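You operate a simulated robot arm through the tools that you are given. There is no shell and no other tool.

You are at the controls of a simulated two-armed robot. One attempt, no reset.

## Task
Run the drain test on LOT LARK with the grey filter.
Fine: Seat the filter in the clear funnel, pour the whole beaker through it into the cylinder and put the beaker back; when the funnel is empty set the caked filter on the drying rack. Set down upright: what you pick out, small beaker.

The check looks at the end state, three seconds after you hand in, the way a careful person would. Anything else that was tipped, shoved, dropped, spilled or broken makes it a failure.

## Robot
Two 7-joint arms with two-finger grippers on one trunk that stands fixed in place. Base frame: the origin is at the foot of the trunk, x ahead of it, y to its left, z up. Lengths are in m, angles in degrees, forces in N, time in s.
The left shoulder is at [0.023, 0.175, 1.404], the right one opposite. With the tool pointing down near the work surface each hand reaches from about 0.1 to 0.76 m from the base axis, measured 20 degrees to its own side. Payload 2.94 kg a hand.
The TCP of each hand is the grasp point between the finger pads, 0.03 m short of the fingertips. In the tool frame z runs along the fingers and y along their closing line. The gripper opens to 0.138 m. The gripper's body begins 0.109 m behind the TCP.
Orientation is told as [roll, pitch, yaw] about the base's x, y, z axes, in that order, counted from this pose: with the fingers straight down and closing along the base's y, the tool's x points along the base's -x, its y along +y and its z along -z.

## Interface
- The arms move only by the tool drive_tool. It takes "left_deltas", "right_deltas" or both (then of equal length, played together; a hand with none holds still); each is a list of rows, each a list of 2 entries, a list of its own where there are three numbers: the shift along the base's x, y, z in m, then the turn, a rotation vector about the base's x, y, z in rad. In form: [[[dx, dy, dz], [ax, ay, az]], ...]. A call has 1 to 20 rows; each row is the pose to reach, as a shift and turn from the pose commanded when the call began. "left_hand" and "right_hand" are, for a hand that has rows, the opening, from 0 (shut) to 1 (fully open), set as the call begins (left out, the last holds). A row lasts 0.2 s, in which the tool goes at most 0.05 m and 8.6 degrees; a call with a longer step from one row to the next is refused whole, and so is a gripper value outside its range. Where a pose cannot be reached the arm comes as near as it can. A force on the tool above 40 N (or 10 N above the force at the start of the call, whichever is more), or a blocked arm, ends the call early, and 0.2 s more pass. Each finger halts on what it meets, pressing with about 37 N; the grip force reading is that of the motor and also rises with nothing between the fingers. The clock runs only during rows and for 0.2 s after the last one: add rows that repeat a pose to give the fingers time. The reply holds the time, the measured pose of the TCP, the force on the tool along the base axes, the opening and the grip force, in the units named above and with some noise, with the torque about the TCP (base axes, N m) and any sound that the robot's microphone picked up.
- Cameras (640 x 400 px; columns grow to the right, rows downward): "scene" is now at [0.0432, 0.0493, 1.8748]; the picture's right is [0.65, -0.76, 0.00], its down [-0.60, -0.52, -0.61] and it looks along [0.46, 0.40, -0.79] (base axes); focal length 321 px, centre (320, 200). "left" rides on the left gripper at [0.071, -0.019, -0.146] in its tool frame; the picture's right is [0.26, 0.96, 0.00], its down [-0.85, 0.23, -0.48] and it looks along [-0.46, 0.12, 0.88] (tool axes); focal length 280 px, centre (320, 200). "right" rides on the right gripper at [0.071, 0.019, -0.146] in its tool frame; the picture's right is [-0.26, 0.97, 0.00], its down [-0.85, -0.23, -0.48] and it looks along [-0.46, -0.12, 0.88] (tool axes); focal length 280 px, centre (320, 200). There is no depth. A picture from a camera that has moved, and an enlarged one, comes with that camera's place and axes in the base frame and with its lens.
- snapshot(camera): a new picture of that camera. The clock stands still meanwhile.
- slide_trunk(by): slides the trunk up (or, below 0, down) by that many m; the arms and the scene camera ride with it, the base frame stays. It gives what a move gives, with no picture.
- head_to(pan, tilt): turns the head with the scene camera to pan (to the left, within 120 degrees either way) and tilt (down, from -29 to 69), counted from straight ahead of the robot. It gives what a move gives.
- inspect(camera, box): a new picture of the part [left, top, right, bottom] of that camera's present view, enlarged. The clock stands still meanwhile.
- hand_in(): hands the job in; it is judged then, once.

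Places have to be worked out from the pictures, the camera data and where the tool is seen. Open the grippers and draw the arms clear of the work before you hand the job in, unless the task says otherwise.

The tools are called after "Request:" as a command line: name --argument value ..., lists and objects as JSON in quotes. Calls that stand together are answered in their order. drive_tool: Moves the arms, as the interface text tells. Its arguments: {"type":"object","properties":{"left_deltas":{"type":"array","items":{"type":"array"}},"left_hand":{"type":"number"},"right_deltas":{"type":"array","items":{"type":"array"}},"right_hand":{"type":"number"}},"required":[]} The other tools are called the same way: slide_trunk (by) slides the trunk up or down; head_to (pan, tilt) turns the head that bears the scene camera; snapshot (camera) takes a picture; inspect (camera, box) takes an enlarged picture of a part of a camera's view; hand_in () hands the job in.

At the start:

```text
time_s: 0.0
left_position: [0.4534, 0.5417, 1.4187]
left_tool_rot: [0.0, 0.0, 0.0]
left_ft_force: [-0.8, -0.7, -0.4]
left_torque: [0.0, -0.02, 0.02]
left_gripper_width: 0.138
left_grip_force: 0.0
right_position: [0.4292, 0.0491, 1.4388]
right_tool_rot: [0.1, 0.0, 0.1]
right_ft_force: [0.1, 0.0, -0.1]
right_torque: [0.0, -0.01, 0.0]
right_gripper_width: 0.1379
right_grip_force: 0.0
trunk travel left (down, up): [-0.575, 0.159]
head pan, tilt: [40.8, 52.4]
```

scene: 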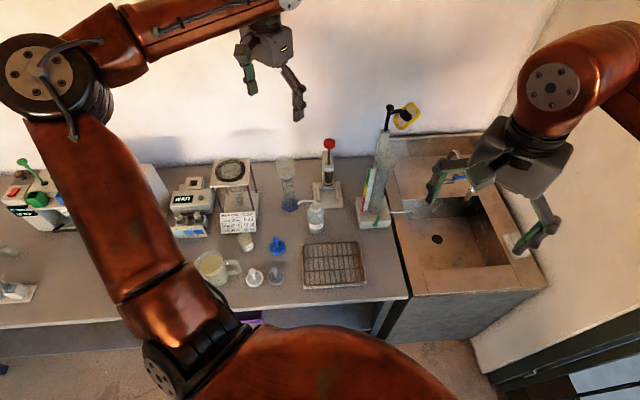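
right: 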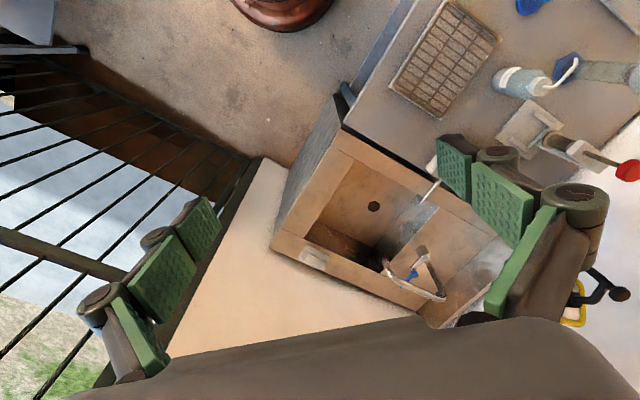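
left: 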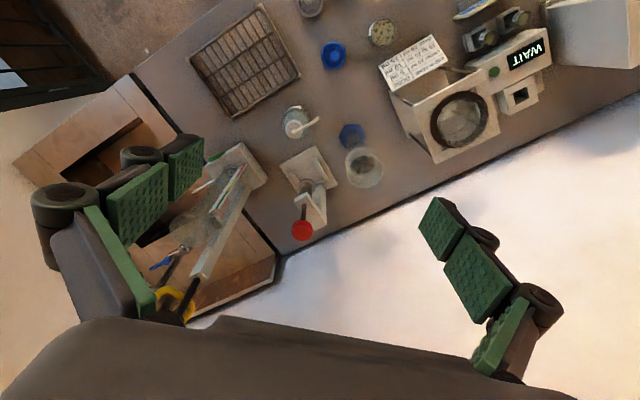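

I start by looking closely at the bench area in the scene view, to find the funnels, filters, beakers, cylinder and any written notes.

Request:
inspect --camera "scene" --box '[160, 140, 400, 290]'

Request:
inspect --camera "left" --box '[180, 0, 420, 150]'

Request:
inspect --camera "left" --box '[340, 0, 580, 190]'

Request:
inspect --camera "scene" --box '[0, 140, 240, 310]'

```text
2.67 times, centred on (280, 215) of scene
camera zoom: at [0.0432, 0.0493, 1.8748], right [0.65, -0.76, 0.0], down [-0.6, -0.52, -0.61], along [0.46, 0.4, -0.79], focal length 856 px, centre (427, 160)
```

zoom: 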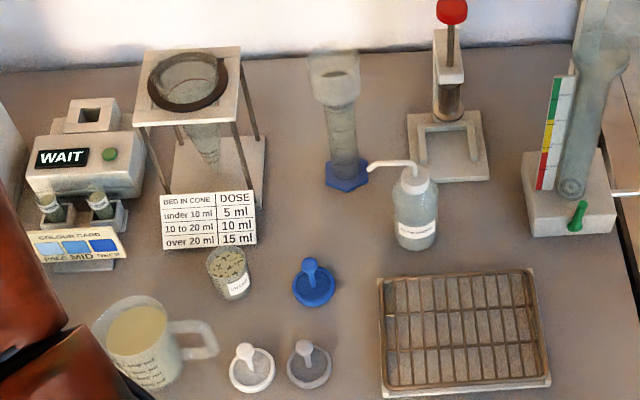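

```text
2.67 times, centred on (300, 75) of left
camera zoom: at [0.3824, 0.5241, 1.5643], right [-0.26, 0.96, 0.0], down [0.85, 0.23, 0.48], along [0.46, 0.12, -0.88], focal length 748 px, centre (373, 533)
```

zoom: 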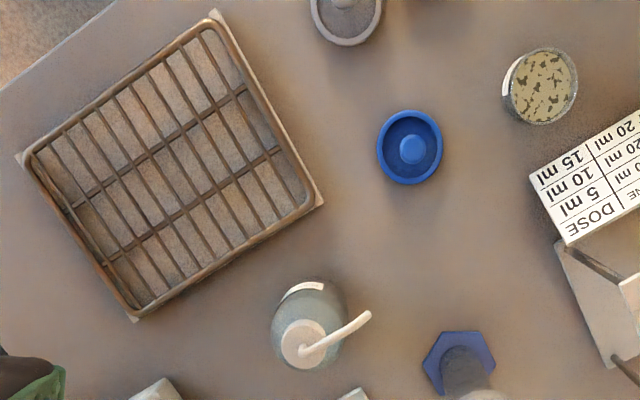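

```text
2.11 times, centred on (460, 95) of left
camera zoom: at [0.3824, 0.5241, 1.5643], right [-0.26, 0.96, 0.0], down [0.85, 0.23, 0.48], along [0.46, 0.12, -0.88], focal length 590 px, centre (25, 421)
```

zoom: 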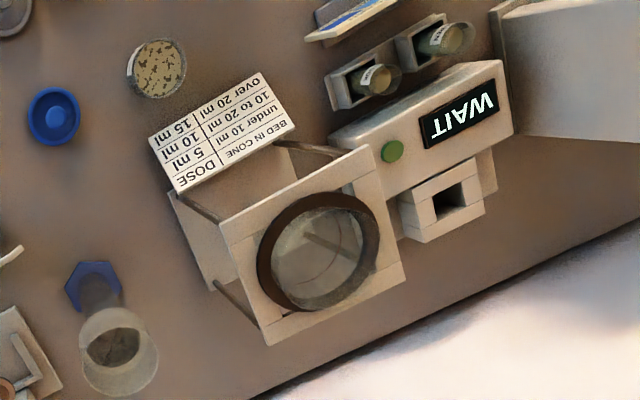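

```text
2.35 times, centred on (120, 225) of scene
camera zoom: at [0.0432, 0.0493, 1.8748], right [0.65, -0.76, 0.0], down [-0.6, -0.52, -0.61], along [0.46, 0.4, -0.79], focal length 755 px, centre (791, 141)
```

zoom: 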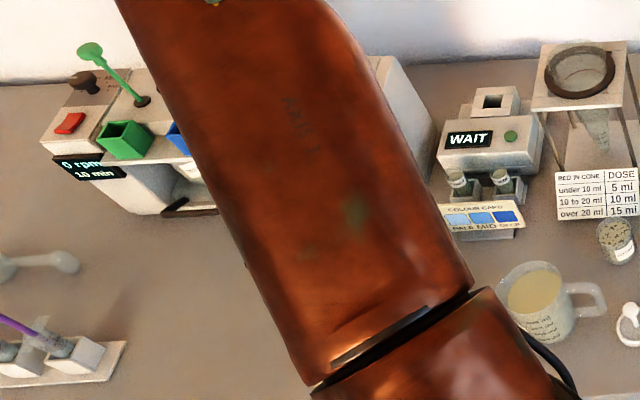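

I need to read the labels and understand the vessels. Zooming in tighter on the small labelled beaker, the big jug, the disks and the cylinder.

Request:
inspect --camera "scene" --box '[190, 225, 300, 295]'

Request:
inspect --camera "scene" --box '[260, 150, 340, 240]'

Request:
inspect --camera "left" --box '[360, 0, 430, 50]'

Request:
inspect --camera "left" --box '[320, 100, 410, 200]'

Request:
inspect --camera "scene" --box '[0, 220, 120, 310]'

```text
5.71 times, centred on (245, 260) of scene
camera zoom: at [0.0432, 0.0493, 1.8748], right [0.65, -0.76, 0.0], down [-0.6, -0.52, -0.61], along [0.46, 0.4, -0.79], focal length 1834 px, centre (749, -143)
```

zoom: 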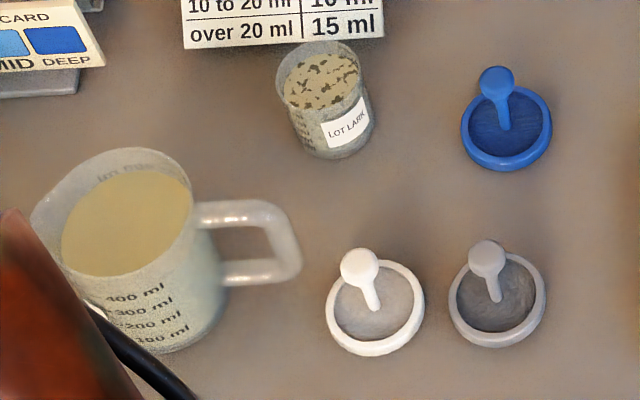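

```text
4.44 times, centred on (300, 195) of scene
camera zoom: at [0.0432, 0.0493, 1.8748], right [0.65, -0.76, 0.0], down [-0.6, -0.52, -0.61], along [0.46, 0.4, -0.79], focal length 1426 px, centre (409, 222)
```

zoom: 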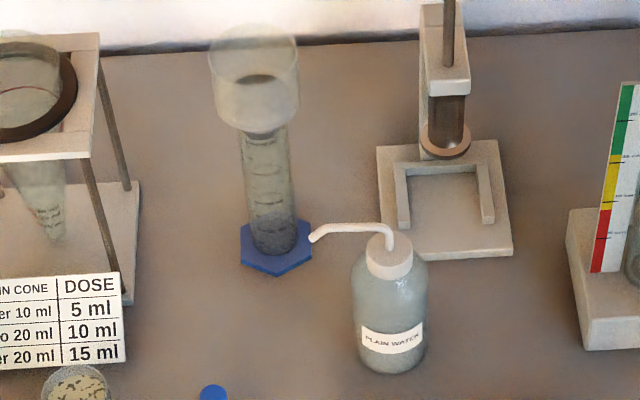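

```text
8.00 times, centred on (395, 25) of left
camera zoom: at [0.3824, 0.5241, 1.5643], right [-0.26, 0.96, 0.0], down [0.85, 0.23, 0.48], along [0.46, 0.12, -0.88], focal length 2243 px, centre (-280, 1600)
```

zoom: 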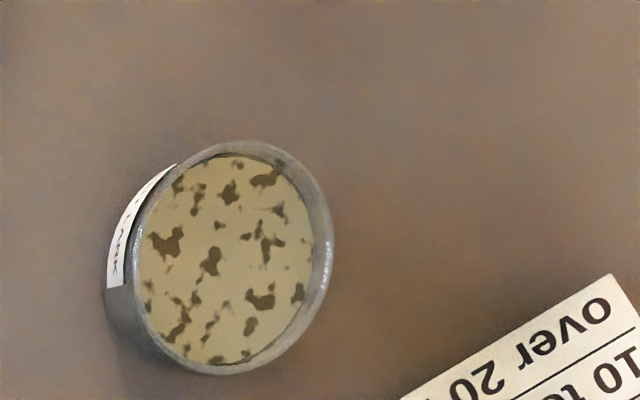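

```text
4.00 times, centred on (365, 150) of left
camera zoom: at [0.3824, 0.5241, 1.5643], right [-0.26, 0.96, 0.0], down [0.85, 0.23, 0.48], along [0.46, 0.12, -0.88], focal length 1122 px, centre (140, 400)
```

zoom: 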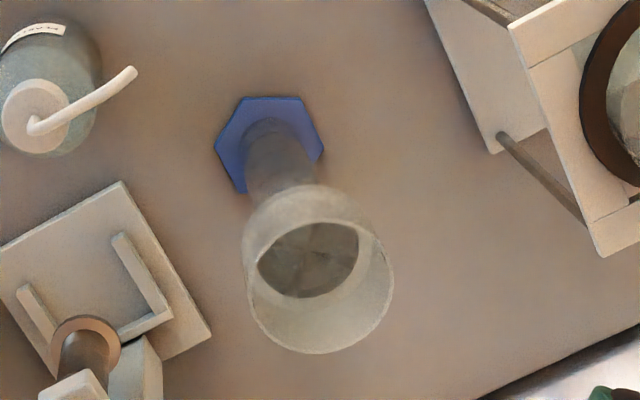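

```text
4.44 times, centred on (60, 265) of scene
camera zoom: at [0.0432, 0.0493, 1.8748], right [0.65, -0.76, 0.0], down [-0.6, -0.52, -0.61], along [0.46, 0.4, -0.79], focal length 1426 px, centre (1476, -89)
```

zoom: 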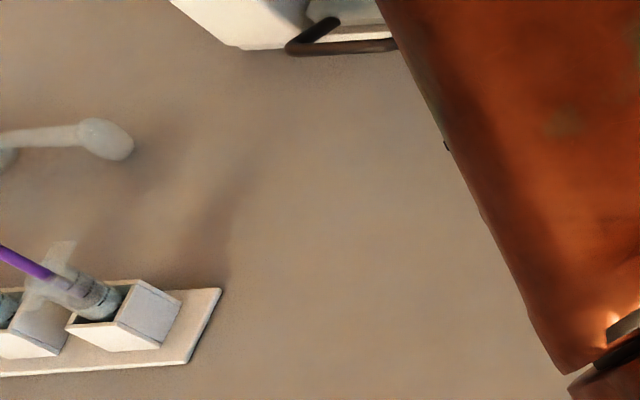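

The clear funnel sits on the blue-footed cylinder at roughly (0.56, 0.66) with its rim near z 1.05. The bench is at about z 0.80, the grey filter near (0.30, 0.48), LOT LARK is the small speckled beaker, and the rack is near (0.46, 0.35). Before lowering the trunk I look round with the head to check that the right arm has room.

Request:
head_to --pan -30 --tilt 45

Request:
snapshot --camera "scene"

Request:
head_to --pan 75 --tilt 50

Request:
snapshot --camera "scene"

```text
time_s: 1.4
left_position: [0.4541, 0.5421, 1.418]
left_tool_rot: [0.0, -0.1, 0.0]
left_ft_force: [-0.7, 0.6, 0.1]
left_torque: [-0.02, 0.03, -0.02]
left_gripper_width: 0.1379
left_grip_force: 0.1
right_position: [0.4281, 0.0509, 1.4374]
right_tool_rot: [0.1, 0.0, 0.1]
right_ft_force: [-0.1, -0.4, 0.8]
right_torque: [0.01, -0.04, -0.03]
right_gripper_width: 0.138
right_grip_force: 0.1
trunk travel left (down, up): [-0.575, 0.159]
head pan, tilt: [-30.0, 45.0]
```

```text
taken
camera scene: at [0.057, -0.04, 1.885], right [-0.5, -0.87, 0.0], down [-0.61, 0.35, -0.71], along [0.61, -0.35, -0.71], focal length 321 px, centre (320, 200)
```

scene: 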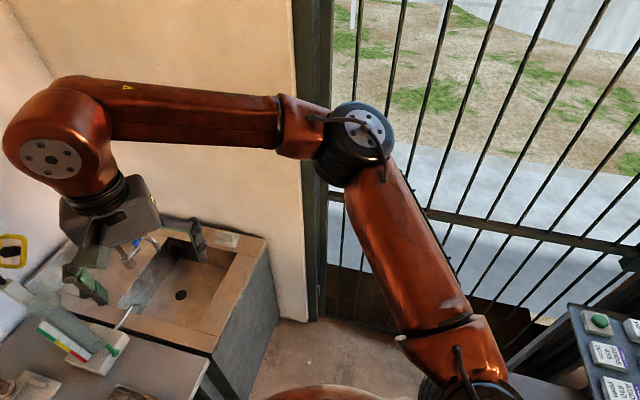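

```text
time_s: 3.2
left_position: [0.4547, 0.5417, 1.417]
left_tool_rot: [0.0, 0.0, -0.1]
left_ft_force: [0.9, 0.5, -0.1]
left_torque: [0.04, -0.02, 0.0]
left_gripper_width: 0.1381
left_grip_force: 0.0
right_position: [0.4283, 0.0503, 1.4383]
right_tool_rot: [0.1, 0.0, 0.0]
right_ft_force: [0.0, 0.9, 0.0]
right_torque: [0.0, 0.01, -0.02]
right_gripper_width: 0.1379
right_grip_force: 0.0
trunk travel left (down, up): [-0.575, 0.159]
head pan, tilt: [75.0, 50.0]
```

```text
taken
camera scene: at [0.0066, 0.0749, 1.878], right [0.97, -0.26, 0.0], down [-0.2, -0.74, -0.64], along [0.17, 0.62, -0.77], focal length 321 px, centre (320, 200)
```

scene: 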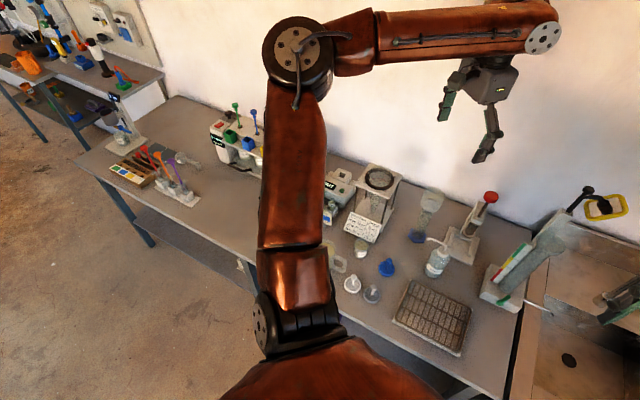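

Both arms have free space below them, and nothing stands in the vertical path of the elbows. I lower the trunk 0.25 m for better reach and re-aim the head at the bench.

Request:
slide_trunk --by -0.25

Request:
head_to --pan 50 --tilt 50

Request:
snapshot --camera "scene"

Request:
snapshot --camera "left"

Request:
snapshot --camera "right"

```text
time_s: 5.8
left_position: [0.4527, 0.5434, 1.1693]
left_tool_rot: [0.0, 0.0, 0.0]
left_ft_force: [0.4, -0.9, 0.0]
left_torque: [0.02, -0.02, -0.01]
left_gripper_width: 0.1378
left_grip_force: 0.0
right_position: [0.429, 0.0501, 1.189]
right_tool_rot: [0.1, 0.0, 0.1]
right_ft_force: [0.0, -0.6, 0.8]
right_torque: [-0.03, 0.0, 0.01]
right_gripper_width: 0.1379
right_grip_force: 0.1
trunk travel left (down, up): [-0.325, 0.409]
head pan, tilt: [75.0, 50.0]
```

```text
time_s: 6.7
left_position: [0.454, 0.5431, 1.1682]
left_tool_rot: [0.0, 0.0, 0.0]
left_ft_force: [0.3, 0.1, 0.5]
left_torque: [0.01, -0.02, 0.03]
left_gripper_width: 0.1377
left_grip_force: 0.1
right_position: [0.4287, 0.0498, 1.1877]
right_tool_rot: [0.0, 0.0, 0.0]
right_ft_force: [-0.3, 0.2, -0.8]
right_torque: [-0.01, 0.03, -0.03]
right_gripper_width: 0.1381
right_grip_force: 0.1
trunk travel left (down, up): [-0.325, 0.409]
head pan, tilt: [50.0, 50.0]
```

```text
taken
camera scene: at [0.1114, 0.0597, 1.6276], right [0.77, -0.64, 0.0], down [-0.49, -0.59, -0.64], along [0.41, 0.49, -0.77], focal length 321 px, centre (320, 200)
```

scene: 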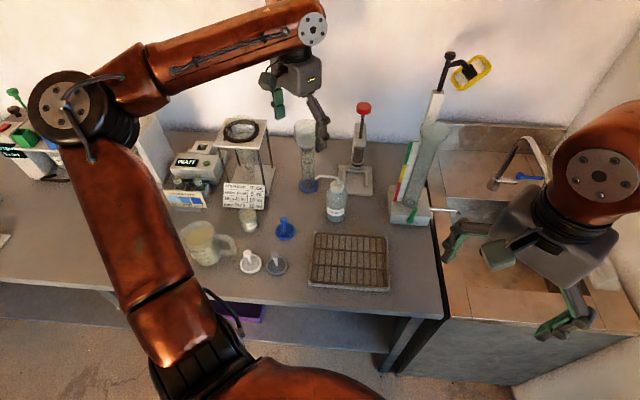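

```text
taken
camera left: at [0.3824, 0.5243, 1.3142], right [-0.26, 0.96, 0.0], down [0.85, 0.23, 0.48], along [0.46, 0.12, -0.88], focal length 280 px, centre (320, 200)
```

left: 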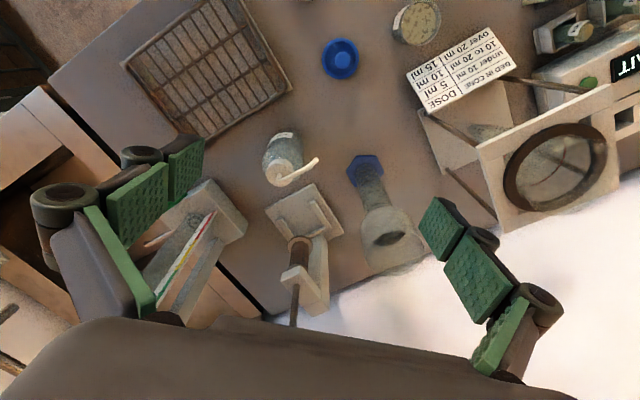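

```text
taken
camera right: at [0.3584, 0.0696, 1.3328], right [0.26, 0.97, 0.0], down [0.85, -0.23, 0.47], along [0.46, -0.12, -0.88], focal length 280 px, centre (320, 200)
```

right: 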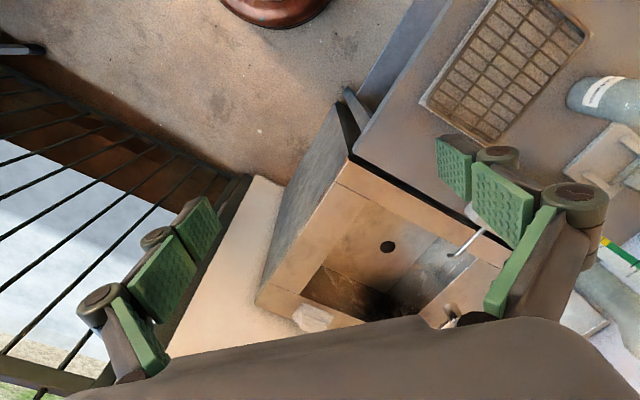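

The view after lowering is clear. I bring the left hand back over the filters with a 45° yaw to look down at them with the wrist camera.

Request:
drive_tool --left_deltas '[[[-0.03, -0.026, -0.006], [0, 0, 0.1]], [[-0.06, -0.052, -0.012], [0, 0, 0.2]], [[-0.09, -0.078, -0.018], [0, 0, 0.3]], [[-0.12, -0.104, -0.024], [0, 0, 0.4]], [[-0.15, -0.13, -0.03], [0, 0, 0.5]], [[-0.18, -0.156, -0.036], [0, 0, 0.6]], [[-0.21, -0.182, -0.042], [0, 0, 0.7]], [[-0.234, -0.203, -0.05], [0, 0, 0.785]], [[-0.234, -0.203, -0.05], [0, 0, 0.785]]]'

Request:
snapshot --camera "left"

Request:
snapshot --camera "scene"

```text
time_s: 8.7
left_position: [0.2286, 0.351, 1.144]
left_tool_rot: [0.1, 0.1, 45.0]
left_ft_force: [0.2, 0.3, 0.2]
left_torque: [0.01, 0.03, -0.06]
left_gripper_width: 0.1383
left_grip_force: 0.2
left hand out of reach, approached as far as the arm can: row 7, 8, 9
right_position: [0.4296, 0.0487, 1.1862]
right_tool_rot: [0.1, 0.1, -0.1]
right_ft_force: [0.2, 0.2, -0.4]
right_torque: [0.07, 0.07, 0.0]
right_gripper_width: 0.1381
right_grip_force: 0.1
trunk travel left (down, up): [-0.325, 0.409]
head pan, tilt: [50.0, 50.0]
```

```text
taken
camera left: at [0.1928, 0.2881, 1.2898], right [-0.87, 0.5, 0.0], down [0.44, 0.76, 0.48], along [0.23, 0.41, -0.88], focal length 280 px, centre (320, 200)
```

left: 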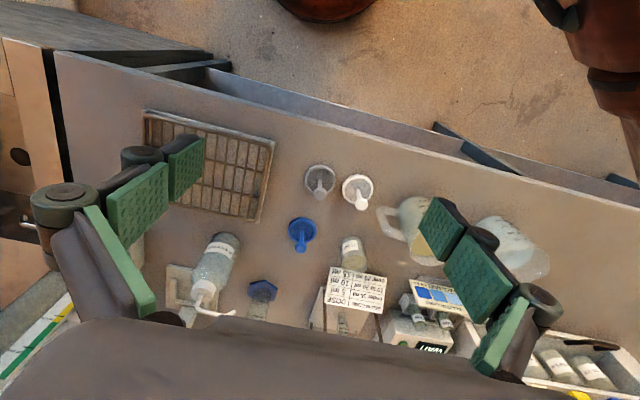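

```text
taken
camera scene: at [0.1131, 0.0584, 1.6274], right [0.77, -0.64, 0.0], down [-0.49, -0.59, -0.64], along [0.41, 0.49, -0.77], focal length 321 px, centre (320, 200)
```

scene: 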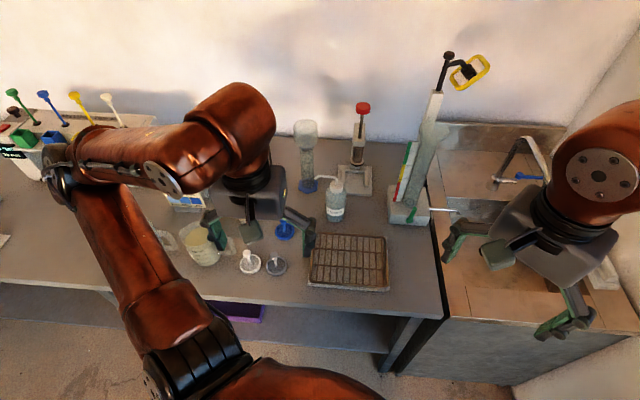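

The hand hit its inner reach limit but stopped at a usable vantage point. I zoom in on the filters and the beaker from here to triangulate.

Request:
inspect --camera "left" --box '[280, 150, 400, 290]'

Request:
inspect --camera "scene" --box '[220, 210, 320, 290]'

Request:
inspect --camera "scene" --box '[280, 100, 380, 230]'

Request:
inspect --camera "scene" --box '[300, 220, 400, 300]'

```text
2.86 times, centred on (340, 220) of left
camera zoom: at [0.1928, 0.2881, 1.2898], right [-0.87, 0.5, 0.0], down [0.44, 0.76, 0.48], along [0.23, 0.41, -0.88], focal length 801 px, centre (263, 143)
```

zoom: 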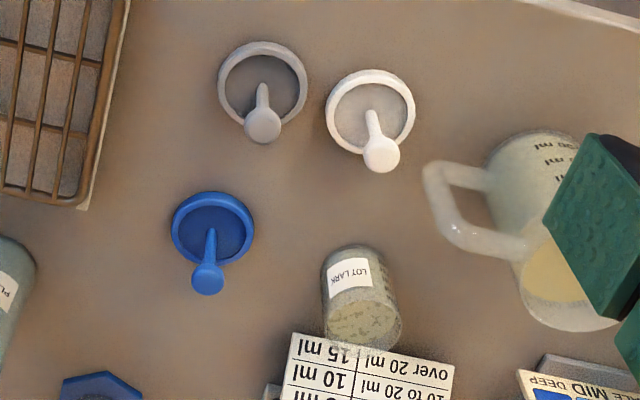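

```text
5.00 times, centred on (270, 250) of scene
camera zoom: at [0.1131, 0.0584, 1.6274], right [0.77, -0.64, 0.0], down [-0.49, -0.59, -0.64], along [0.41, 0.49, -0.77], focal length 1605 px, centre (570, -50)
```

zoom: 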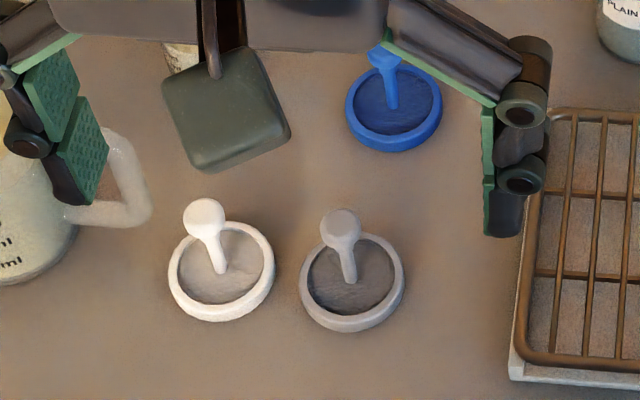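

```text
3.08 times, centred on (330, 165) of scene
camera zoom: at [0.1131, 0.0584, 1.6274], right [0.77, -0.64, 0.0], down [-0.49, -0.59, -0.64], along [0.41, 0.49, -0.77], focal length 988 px, centre (289, 308)
```

zoom: 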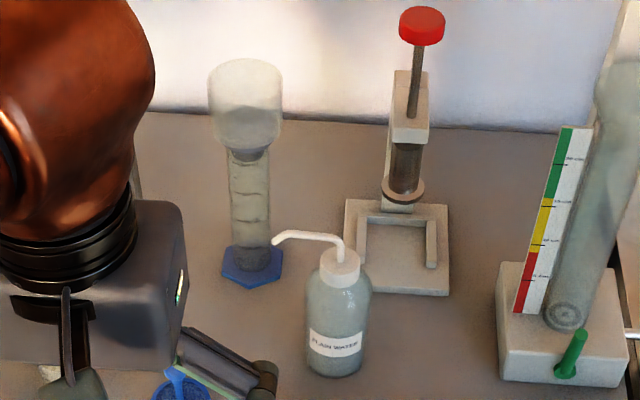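

```text
5.00 times, centred on (350, 260) of scene
camera zoom: at [0.1131, 0.0584, 1.6274], right [0.77, -0.64, 0.0], down [-0.49, -0.59, -0.64], along [0.41, 0.49, -0.77], focal length 1605 px, centre (170, -100)
```

zoom: 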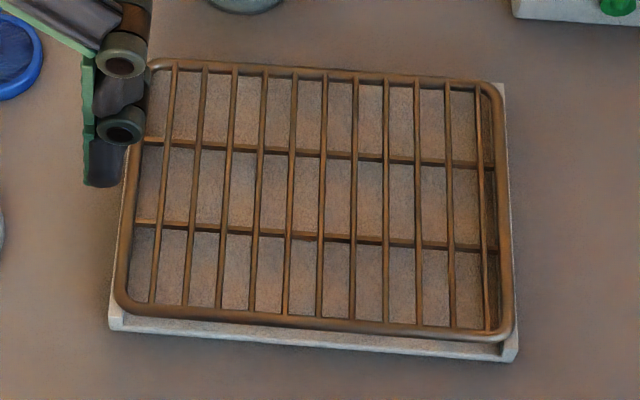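

Triangulation puts the grey disc at about (0.301, 0.476, 0.807) and its knob at (0.301, 0.475, 0.870). The white filter is at (0.25, 0.53) and the blue one at (0.39, 0.556). Before picking anything I want a close look down into the funnel, so I move the open left hand back over towards the cylinder, well above it.

Request:
drive_tool --left_deltas '[[[0.026, 0.029, 0.006], [0, 0, -0.08]], [[0.052, 0.058, 0.012], [0, 0, -0.16]], [[0.078, 0.087, 0.018], [0, 0, -0.24]], [[0.104, 0.116, 0.024], [0, 0, -0.32]], [[0.13, 0.145, 0.03], [0, 0, -0.4]], [[0.156, 0.174, 0.036], [0, 0, -0.48]], [[0.182, 0.203, 0.042], [0, 0, -0.56]], [[0.208, 0.232, 0.048], [0, 0, -0.64]], [[0.234, 0.261, 0.054], [0, 0, -0.72]], [[0.257, 0.287, 0.06], [0, 0, -0.785]], [[0.257, 0.287, 0.06], [0, 0, -0.785]]]'

Request:
snapshot --camera "left"

Request:
inspect --camera "scene" --box '[260, 90, 380, 200]'

```text
time_s: 11.1
left_position: [0.4801, 0.6406, 1.2049]
left_tool_rot: [0.1, -0.2, 0.0]
left_ft_force: [0.0, -0.1, 0.4]
left_torque: [0.03, 0.0, 0.01]
left_gripper_width: 0.1381
left_grip_force: 0.0
right_position: [0.4286, 0.0508, 1.1876]
right_tool_rot: [0.0, 0.0, -0.1]
right_ft_force: [0.2, -0.3, -0.7]
right_torque: [-0.02, -0.01, 0.01]
right_gripper_width: 0.1377
right_grip_force: 0.0
trunk travel left (down, up): [-0.325, 0.409]
head pan, tilt: [50.0, 50.0]
```

```text
taken
camera left: at [0.4092, 0.6224, 1.3511], right [-0.26, 0.96, 0.0], down [0.85, 0.23, 0.48], along [0.46, 0.12, -0.88], focal length 280 px, centre (320, 200)
```

left: 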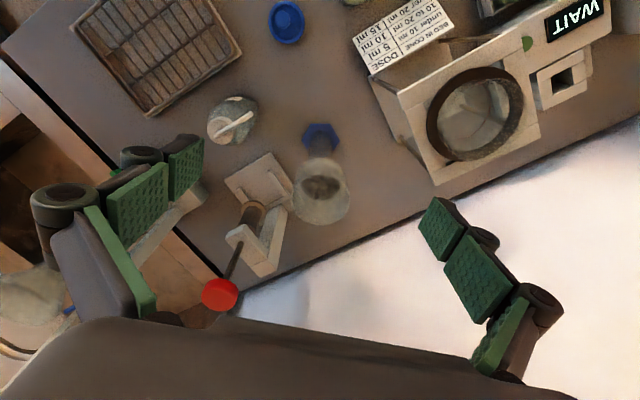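

```text
3.64 times, centred on (320, 145) of scene
camera zoom: at [0.1108, 0.0601, 1.6277], right [0.77, -0.64, 0.0], down [-0.49, -0.59, -0.64], along [0.41, 0.49, -0.77], focal length 1167 px, centre (320, 400)
```

zoom: 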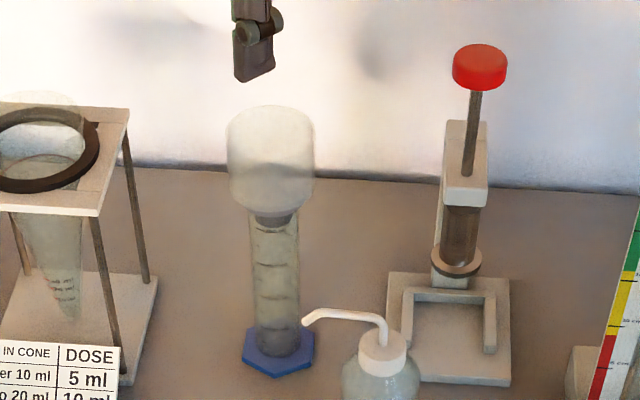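

The funnel is now centred in the wrist view; I zoom in to see its interior and get its axis.

Request:
inspect --camera "left" --box '[270, 110, 370, 240]'

Request:
inspect --camera "left" --box '[190, 90, 300, 300]'

```text
3.08 times, centred on (320, 175) of left
camera zoom: at [0.4092, 0.6224, 1.3511], right [-0.26, 0.96, 0.0], down [0.85, 0.23, 0.48], along [0.46, 0.12, -0.88], focal length 863 px, centre (320, 277)
```

zoom: 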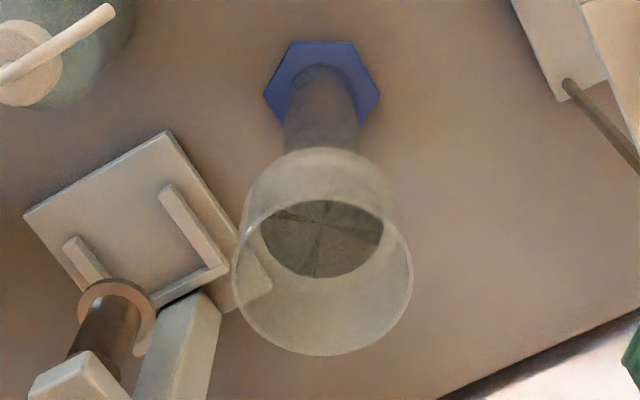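

```text
1.90 times, centred on (245, 195) of left
camera zoom: at [0.4092, 0.6224, 1.3511], right [-0.26, 0.96, 0.0], down [0.85, 0.23, 0.48], along [0.46, 0.12, -0.88], focal length 534 px, centre (463, 210)
```

zoom: 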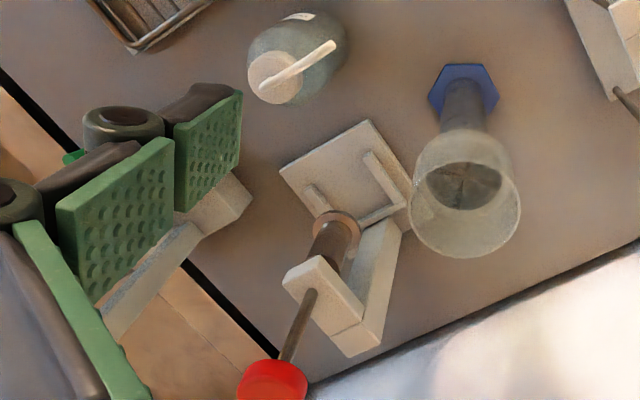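

The funnel axis comes out at about (0.5615, 0.664). The rim is at z≈1.06 with an outer diameter of about 69 mm, and the support plate is about 5 cm below it. Next I move the left hand over the grey filter's knob with a half-closed gripper, keeping yaw 0 so the fingers stay clear of the white filter.

Request:
drive_tool --left_deltas '[[[-0.03, -0.028, -0.01], [0, 0, 0]], [[-0.06, -0.056, -0.025], [0, 0, 0]], [[-0.09, -0.084, -0.045], [0, 0, 0]], [[-0.12, -0.112, -0.065], [0, 0, 0]], [[-0.15, -0.14, -0.085], [0, 0, 0]], [[-0.179, -0.166, -0.105], [0, 0, 0]], [[-0.179, -0.166, -0.125], [0, 0, 0]], [[-0.179, -0.166, -0.125], [0, 0, 0]]]' --left_hand 0.42

Request:
snapshot --camera "left"

Request:
snapshot --camera "scene"

```text
time_s: 12.9
left_position: [0.3011, 0.4707, 1.0821]
left_tool_rot: [-0.1, -0.1, -0.1]
left_ft_force: [-0.3, -0.3, 0.5]
left_torque: [0.02, -0.04, 0.01]
left_gripper_width: 0.0579
left_grip_force: 0.0
right_position: [0.4276, 0.0493, 1.1877]
right_tool_rot: [0.1, 0.0, 0.2]
right_ft_force: [-0.2, 0.0, 0.4]
right_torque: [0.0, -0.01, 0.01]
right_gripper_width: 0.1379
right_grip_force: 0.1
trunk travel left (down, up): [-0.325, 0.409]
head pan, tilt: [50.0, 50.0]
```

```text
taken
camera left: at [0.2301, 0.4523, 1.2277], right [-0.26, 0.96, 0.0], down [0.85, 0.23, 0.48], along [0.46, 0.12, -0.88], focal length 280 px, centre (320, 200)
```

left: 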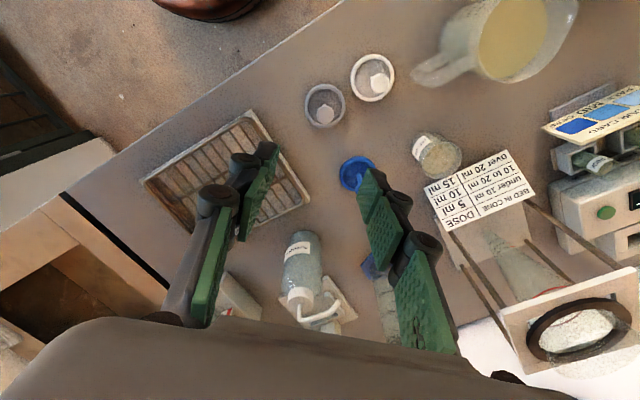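

```text
taken
camera scene: at [0.1108, 0.0587, 1.6278], right [0.77, -0.64, 0.0], down [-0.49, -0.59, -0.64], along [0.41, 0.49, -0.77], focal length 321 px, centre (320, 200)
```

scene: 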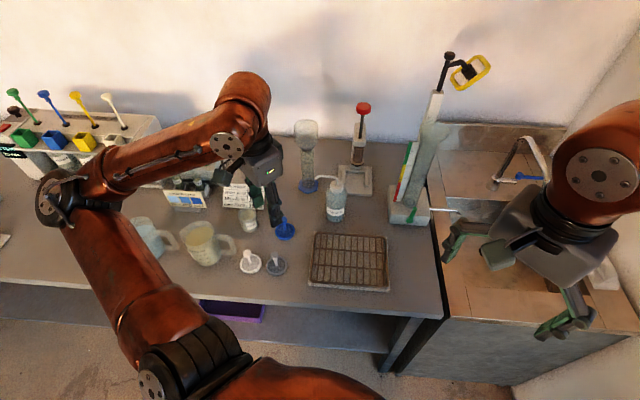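

The hand is above the filter. I zoom in on both views to refine the knob position before descending.

Request:
inspect --camera "left" --box '[280, 40, 420, 140]'

Request:
inspect --camera "scene" --box '[220, 210, 320, 290]'

```text
4.00 times, centred on (350, 90) of left
camera zoom: at [0.2301, 0.4523, 1.2277], right [-0.26, 0.96, 0.0], down [0.85, 0.23, 0.48], along [0.46, 0.12, -0.88], focal length 1122 px, centre (200, 640)
```

zoom: 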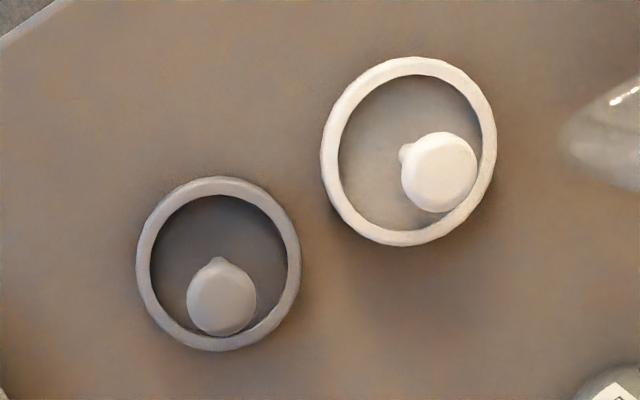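

```text
5.00 times, centred on (270, 250) of scene
camera zoom: at [0.1108, 0.0587, 1.6278], right [0.77, -0.64, 0.0], down [-0.49, -0.59, -0.64], along [0.41, 0.49, -0.77], focal length 1605 px, centre (570, -50)
```

zoom: 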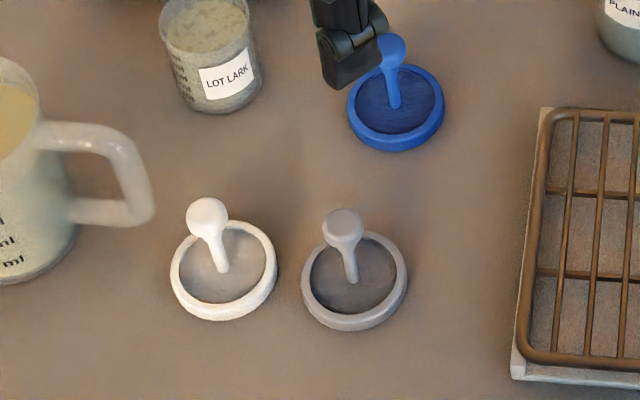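

Both views agree on the knob at (0.2995, 0.478, 0.868). I descend straight over it to TCP z 0.88, leaving the fingertips well above the ring.

Request:
drive_tool --left_deltas '[[[-0.0016, 0.0073, -0.03], [0, 0, 0]], [[-0.0016, 0.0073, -0.07], [0, 0, 0]], [[-0.0016, 0.0073, -0.11], [0, 0, 0]], [[-0.0016, 0.0073, -0.15], [0, 0, 0]], [[-0.0016, 0.0073, -0.18], [0, 0, 0]], [[-0.0016, 0.0073, -0.202], [0, 0, 0]], [[-0.0016, 0.0073, -0.202], [0, 0, 0]]]'

Request:
snapshot --camera "left"

Request:
inspect --camera "scene" --box '[220, 210, 320, 290]'

```text
time_s: 14.5
left_position: [0.302, 0.4787, 0.8825]
left_tool_rot: [0.0, 0.0, 0.1]
left_ft_force: [-0.2, -0.9, -0.2]
left_torque: [0.03, 0.04, 0.03]
left_gripper_width: 0.058
left_grip_force: 0.0
right_position: [0.4286, 0.0501, 1.1887]
right_tool_rot: [0.1, 0.0, 0.0]
right_ft_force: [0.0, 1.1, 0.3]
right_torque: [0.02, 0.05, 0.01]
right_gripper_width: 0.1382
right_grip_force: 0.0
trunk travel left (down, up): [-0.325, 0.409]
head pan, tilt: [50.0, 50.0]
```

```text
taken
camera left: at [0.231, 0.4604, 1.0277], right [-0.26, 0.96, 0.0], down [0.85, 0.23, 0.48], along [0.46, 0.12, -0.88], focal length 280 px, centre (320, 200)
```

left: 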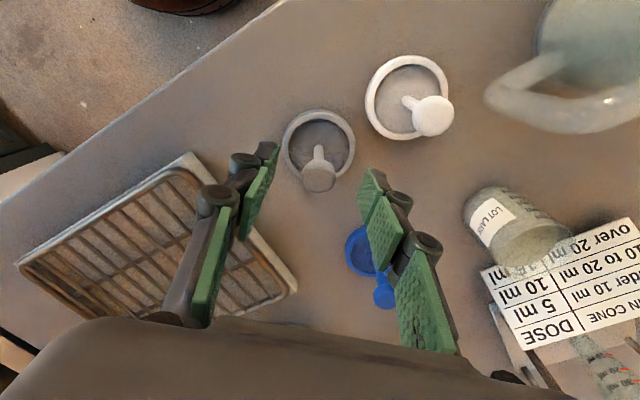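

```text
5.00 times, centred on (270, 250) of scene
camera zoom: at [0.1113, 0.059, 1.6277], right [0.77, -0.64, 0.0], down [-0.49, -0.59, -0.64], along [0.41, 0.49, -0.77], focal length 1605 px, centre (570, -50)
```

zoom: 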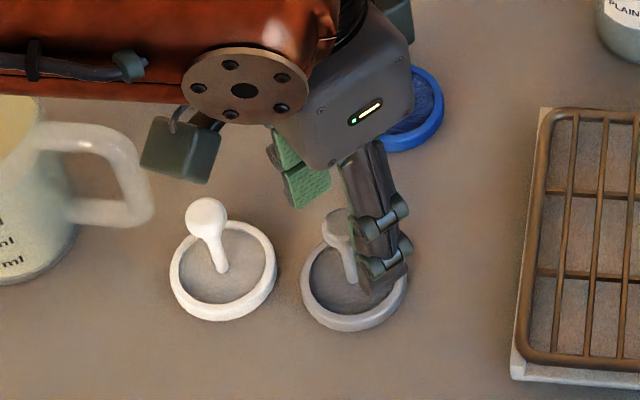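

The knob sits between the pads, about 3 mm towards the robot from the pad centre. I nudge the hand −3 mm in x and close.

Request:
drive_tool --left_deltas '[[[-0.003, 0, -0.001], [0, 0, 0]], [[-0.003, 0, -0.001], [0, 0, 0]], [[-0.003, 0, -0.001], [0, 0, 0]], [[-0.003, 0, -0.001], [0, 0, 0]], [[-0.003, 0, -0.001], [0, 0, 0]], [[-0.003, 0, -0.001], [0, 0, 0]]]' --left_hand 0.0

Request:
inspect --camera "left" --box '[240, 80, 400, 240]'

Request:
inspect --camera "scene" --box '[220, 210, 320, 290]'

```text
time_s: 15.9
left_position: [0.2996, 0.4792, 0.8803]
left_tool_rot: [0.1, 0.0, 0.1]
left_ft_force: [-0.2, -1.2, 1.6]
left_torque: [0.04, -0.03, -0.05]
left_gripper_width: 0.0202
left_grip_force: 36.7
right_position: [0.4286, 0.0496, 1.1873]
right_tool_rot: [0.2, 0.0, 0.0]
right_ft_force: [0.2, 0.1, -0.7]
right_torque: [-0.02, 0.0, 0.01]
right_gripper_width: 0.1383
right_grip_force: 0.1
trunk travel left (down, up): [-0.325, 0.409]
head pan, tilt: [50.0, 50.0]
```

```text
2.50 times, centred on (320, 160) of left
camera zoom: at [0.2286, 0.4607, 1.0263], right [-0.26, 0.96, 0.0], down [0.85, 0.23, 0.48], along [0.46, 0.12, -0.88], focal length 701 px, centre (320, 300)
```

zoom: 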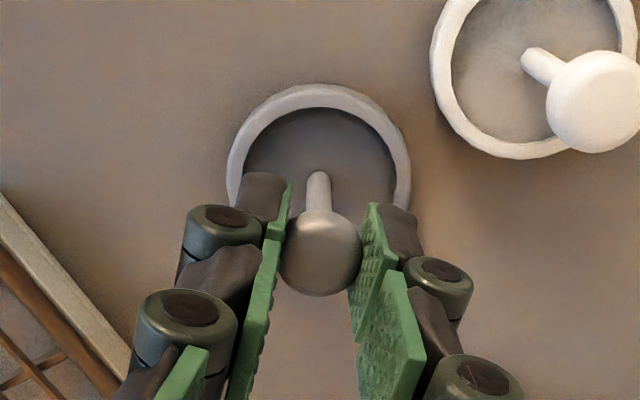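

```text
5.00 times, centred on (270, 250) of scene
camera zoom: at [0.1113, 0.0593, 1.6277], right [0.77, -0.64, 0.0], down [-0.49, -0.59, -0.64], along [0.41, 0.49, -0.77], focal length 1605 px, centre (570, -50)
```

zoom: 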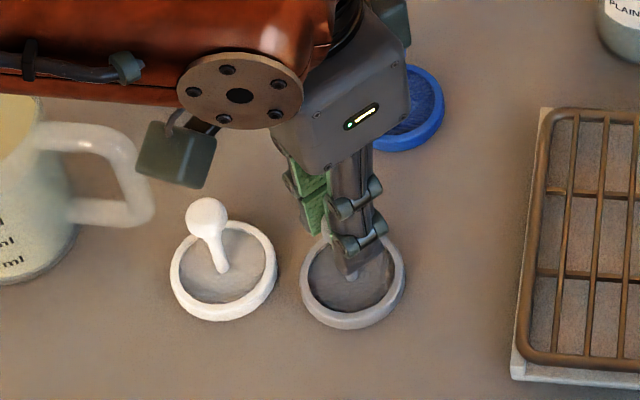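

The knob is held (20 mm width, 37 N). I lift it gently, then carry it high towards the funnel, stopping short for a check.

Request:
drive_tool --left_deltas '[[[0, 0, 0.02], [0, 0, 0]], [[0, 0, 0.05], [0, 0, 0]], [[0, 0, 0.09], [0, 0, 0]], [[0, 0, 0.13], [0, 0, 0]], [[0, 0, 0.17], [0, 0, 0]], [[0, 0, 0.21], [0, 0, 0]], [[0, 0, 0.25], [0, 0, 0]], [[0, 0, 0.29], [0, 0, 0]], [[0, 0, 0.31], [0, 0, 0]], [[0.03, 0.02, 0.32], [0, 0, 0]], [[0.06, 0.045, 0.32], [0, 0, 0]], [[0.1, 0.07, 0.32], [0, 0, 0]], [[0.13, 0.095, 0.32], [0, 0, 0]], [[0.16, 0.115, 0.32], [0, 0, 0]], [[0.18, 0.13, 0.32], [0, 0, 0]], [[0.18, 0.13, 0.32], [0, 0, 0]]]'

Request:
snapshot --camera "left"

Request:
snapshot --camera "scene"

```text
time_s: 19.3
left_position: [0.4793, 0.6093, 1.1978]
left_tool_rot: [-0.1, -0.2, 0.0]
left_ft_force: [-0.8, -0.7, 0.6]
left_torque: [0.02, -0.02, -0.01]
left_gripper_width: 0.0203
left_grip_force: 36.7
left hand out of reach, approached as far as the arm can: row 9, 10, 11
right_position: [0.4285, 0.05, 1.1872]
right_tool_rot: [0.1, 0.0, 0.0]
right_ft_force: [0.0, -0.5, -0.2]
right_torque: [-0.01, -0.02, 0.01]
right_gripper_width: 0.138
right_grip_force: 0.1
trunk travel left (down, up): [-0.325, 0.409]
head pan, tilt: [50.0, 50.0]
```

```text
taken
camera left: at [0.4088, 0.5913, 1.3442], right [-0.26, 0.96, 0.0], down [0.85, 0.23, 0.48], along [0.46, 0.12, -0.88], focal length 280 px, centre (320, 200)
```

left: 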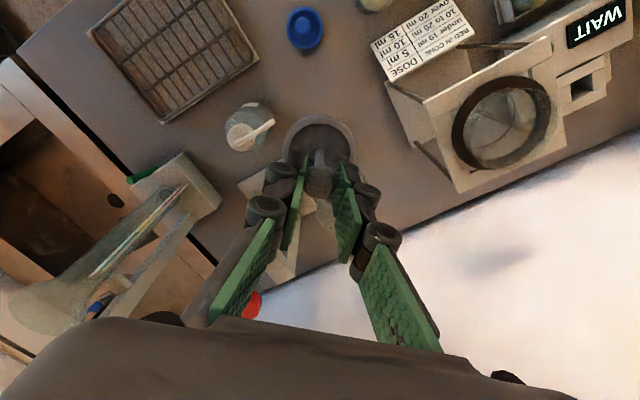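

```text
taken
camera scene: at [0.1109, 0.0593, 1.6277], right [0.77, -0.64, 0.0], down [-0.49, -0.59, -0.64], along [0.41, 0.49, -0.77], focal length 321 px, centre (320, 200)
```

scene: 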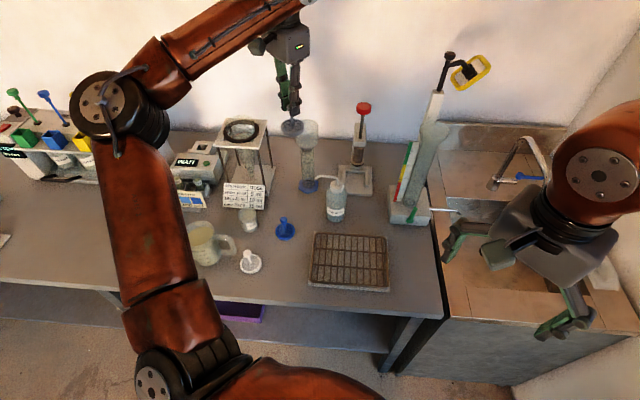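

The filter hangs level in the hand. I move over the funnel axis with the filter about 2–3 cm above the rim and compare the two in the pictures.

Request:
drive_tool --left_deltas '[[[0.027, 0.018, 0.003], [0, 0, 0]], [[0.055, 0.036, 0.003], [0, 0, 0]], [[0.0822, 0.0547, 0.003], [0, 0, 0]], [[0.0822, 0.0547, -0.013], [0, 0, 0]], [[0.0822, 0.0547, -0.023], [0, 0, 0]], [[0.0822, 0.0547, -0.023], [0, 0, 0]]]'

Request:
inspect --camera "scene" --box '[260, 80, 360, 200]'

Request:
inspect --camera "left" --box '[240, 80, 400, 240]'

```text
time_s: 20.7
left_position: [0.5638, 0.6663, 1.1754]
left_tool_rot: [-0.1, 0.0, 0.0]
left_ft_force: [0.7, -0.6, -1.3]
left_torque: [-0.02, -0.01, -0.01]
left_gripper_width: 0.02
left_grip_force: 37.5
right_position: [0.4288, 0.0508, 1.1861]
right_tool_rot: [0.0, 0.1, 0.0]
right_ft_force: [0.2, 0.0, -0.9]
right_torque: [-0.01, -0.01, -0.01]
right_gripper_width: 0.138
right_grip_force: 0.2
trunk travel left (down, up): [-0.325, 0.409]
head pan, tilt: [50.0, 50.0]
```

```text
3.33 times, centred on (310, 140) of scene
camera zoom: at [0.1117, 0.0606, 1.6276], right [0.77, -0.64, 0.0], down [-0.49, -0.59, -0.64], along [0.41, 0.49, -0.77], focal length 1070 px, centre (353, 400)
```

zoom: 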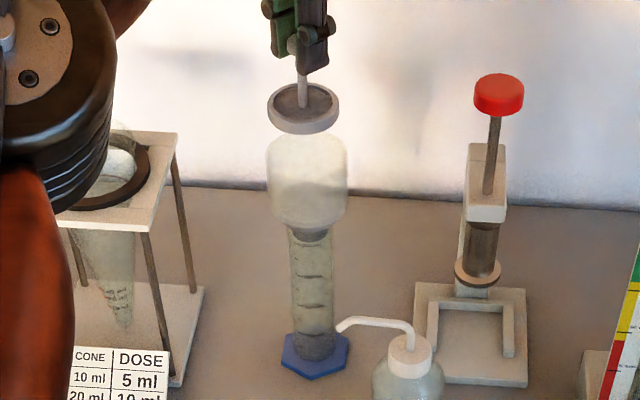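

```text
2.50 times, centred on (320, 160) of left
camera zoom: at [0.492, 0.6472, 1.3211], right [-0.26, 0.97, 0.0], down [0.85, 0.23, 0.48], along [0.46, 0.12, -0.88], focal length 701 px, centre (320, 300)
```

zoom: 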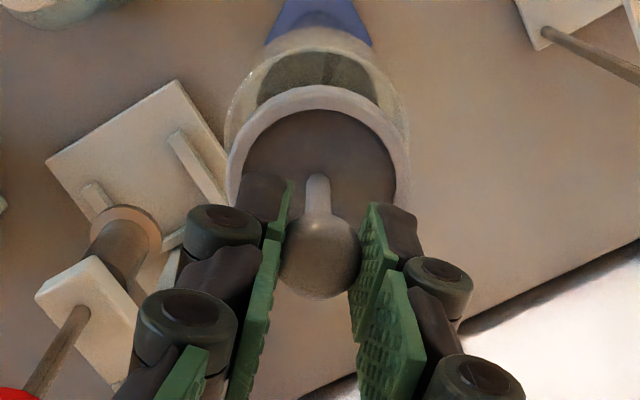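

Relative to the funnel, the filter looks about 1.5–2 mm to the left in the scene view. I zoom both cameras further for precision.

Request:
inspect --camera "left" --box '[275, 75, 365, 135]'

Request:
inspect --camera "scene" --box '[280, 95, 325, 155]'

```text
6.67 times, centred on (320, 105) of left
camera zoom: at [0.492, 0.6472, 1.3211], right [-0.26, 0.97, 0.0], down [0.85, 0.23, 0.48], along [0.46, 0.12, -0.88], focal length 1869 px, centre (320, 833)
```

zoom: 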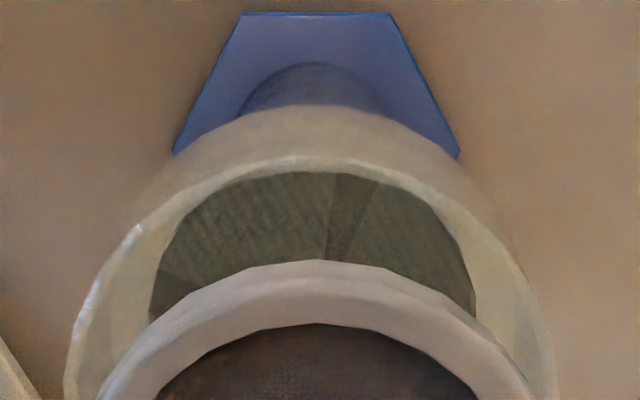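

```text
6.67 times, centred on (302, 125) of scene
camera zoom: at [0.1117, 0.0606, 1.6276], right [0.77, -0.64, 0.0], down [-0.49, -0.59, -0.64], along [0.41, 0.49, -0.77], focal length 2140 px, centre (437, 700)
```

zoom: 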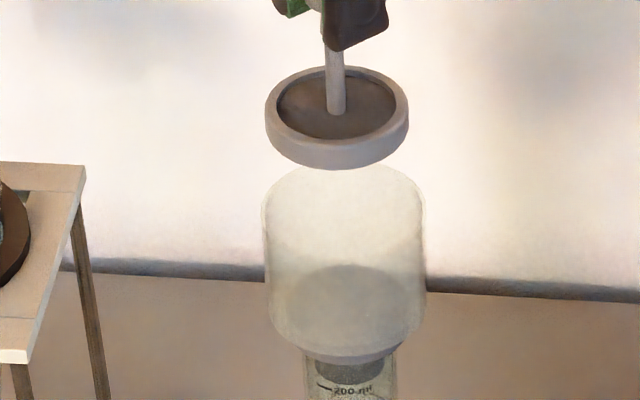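

Both views agree that the funnel axis is about +1.2 mm x, −0.9 mm y from the current filter centre. I correct that and lower until the filter's underside is just above the rim.

Request:
drive_tool --left_deltas '[[[0.0012, -0.001, -0.008], [0, 0, 0]], [[0.0012, -0.001, -0.018], [0, 0, 0]], [[0.0012, -0.001, -0.028], [0, 0, 0]], [[0.0012, -0.001, -0.028], [0, 0, 0]]]'

Request:
inspect --camera "left" --box '[275, 75, 365, 135]'

Request:
inspect --camera "scene" --box '[280, 95, 325, 155]'

```text
time_s: 21.7
left_position: [0.5642, 0.6648, 1.1471]
left_tool_rot: [0.0, 0.0, 0.0]
left_ft_force: [0.0, -0.5, 0.1]
left_torque: [0.0, -0.01, -0.02]
left_gripper_width: 0.0199
left_grip_force: 37.0
right_position: [0.4298, 0.0497, 1.1865]
right_tool_rot: [0.1, 0.0, 0.0]
right_ft_force: [0.1, 0.0, -0.9]
right_torque: [-0.01, 0.0, 0.0]
right_gripper_width: 0.1381
right_grip_force: 0.1
trunk travel left (down, up): [-0.325, 0.409]
head pan, tilt: [50.0, 50.0]
```

```text
6.67 times, centred on (320, 105) of left
camera zoom: at [0.4927, 0.6464, 1.294], right [-0.26, 0.97, 0.0], down [0.85, 0.23, 0.48], along [0.46, 0.12, -0.88], focal length 1869 px, centre (320, 833)
```

zoom: 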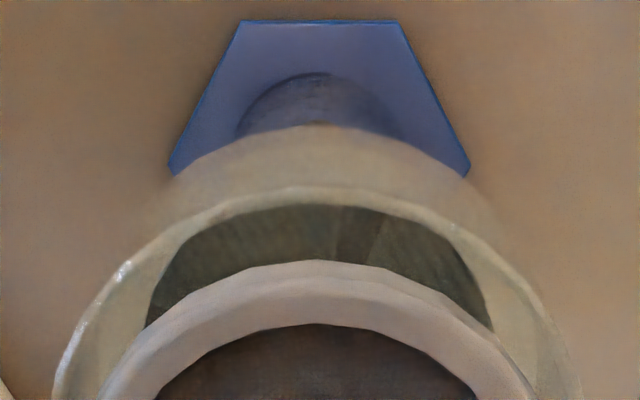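

```text
6.67 times, centred on (302, 125) of scene
camera zoom: at [0.1116, 0.0599, 1.6276], right [0.77, -0.64, 0.0], down [-0.49, -0.59, -0.64], along [0.41, 0.49, -0.77], focal length 2140 px, centre (437, 700)
```

zoom: 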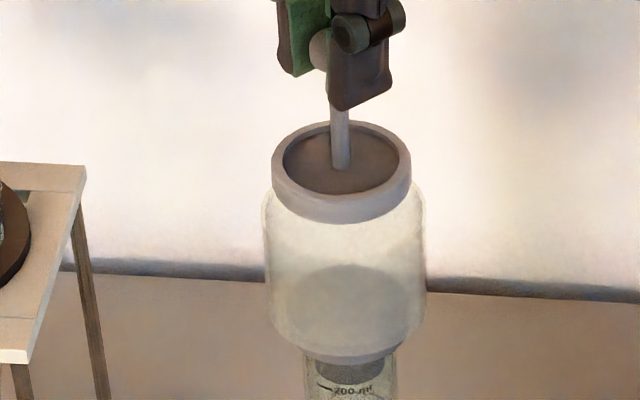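

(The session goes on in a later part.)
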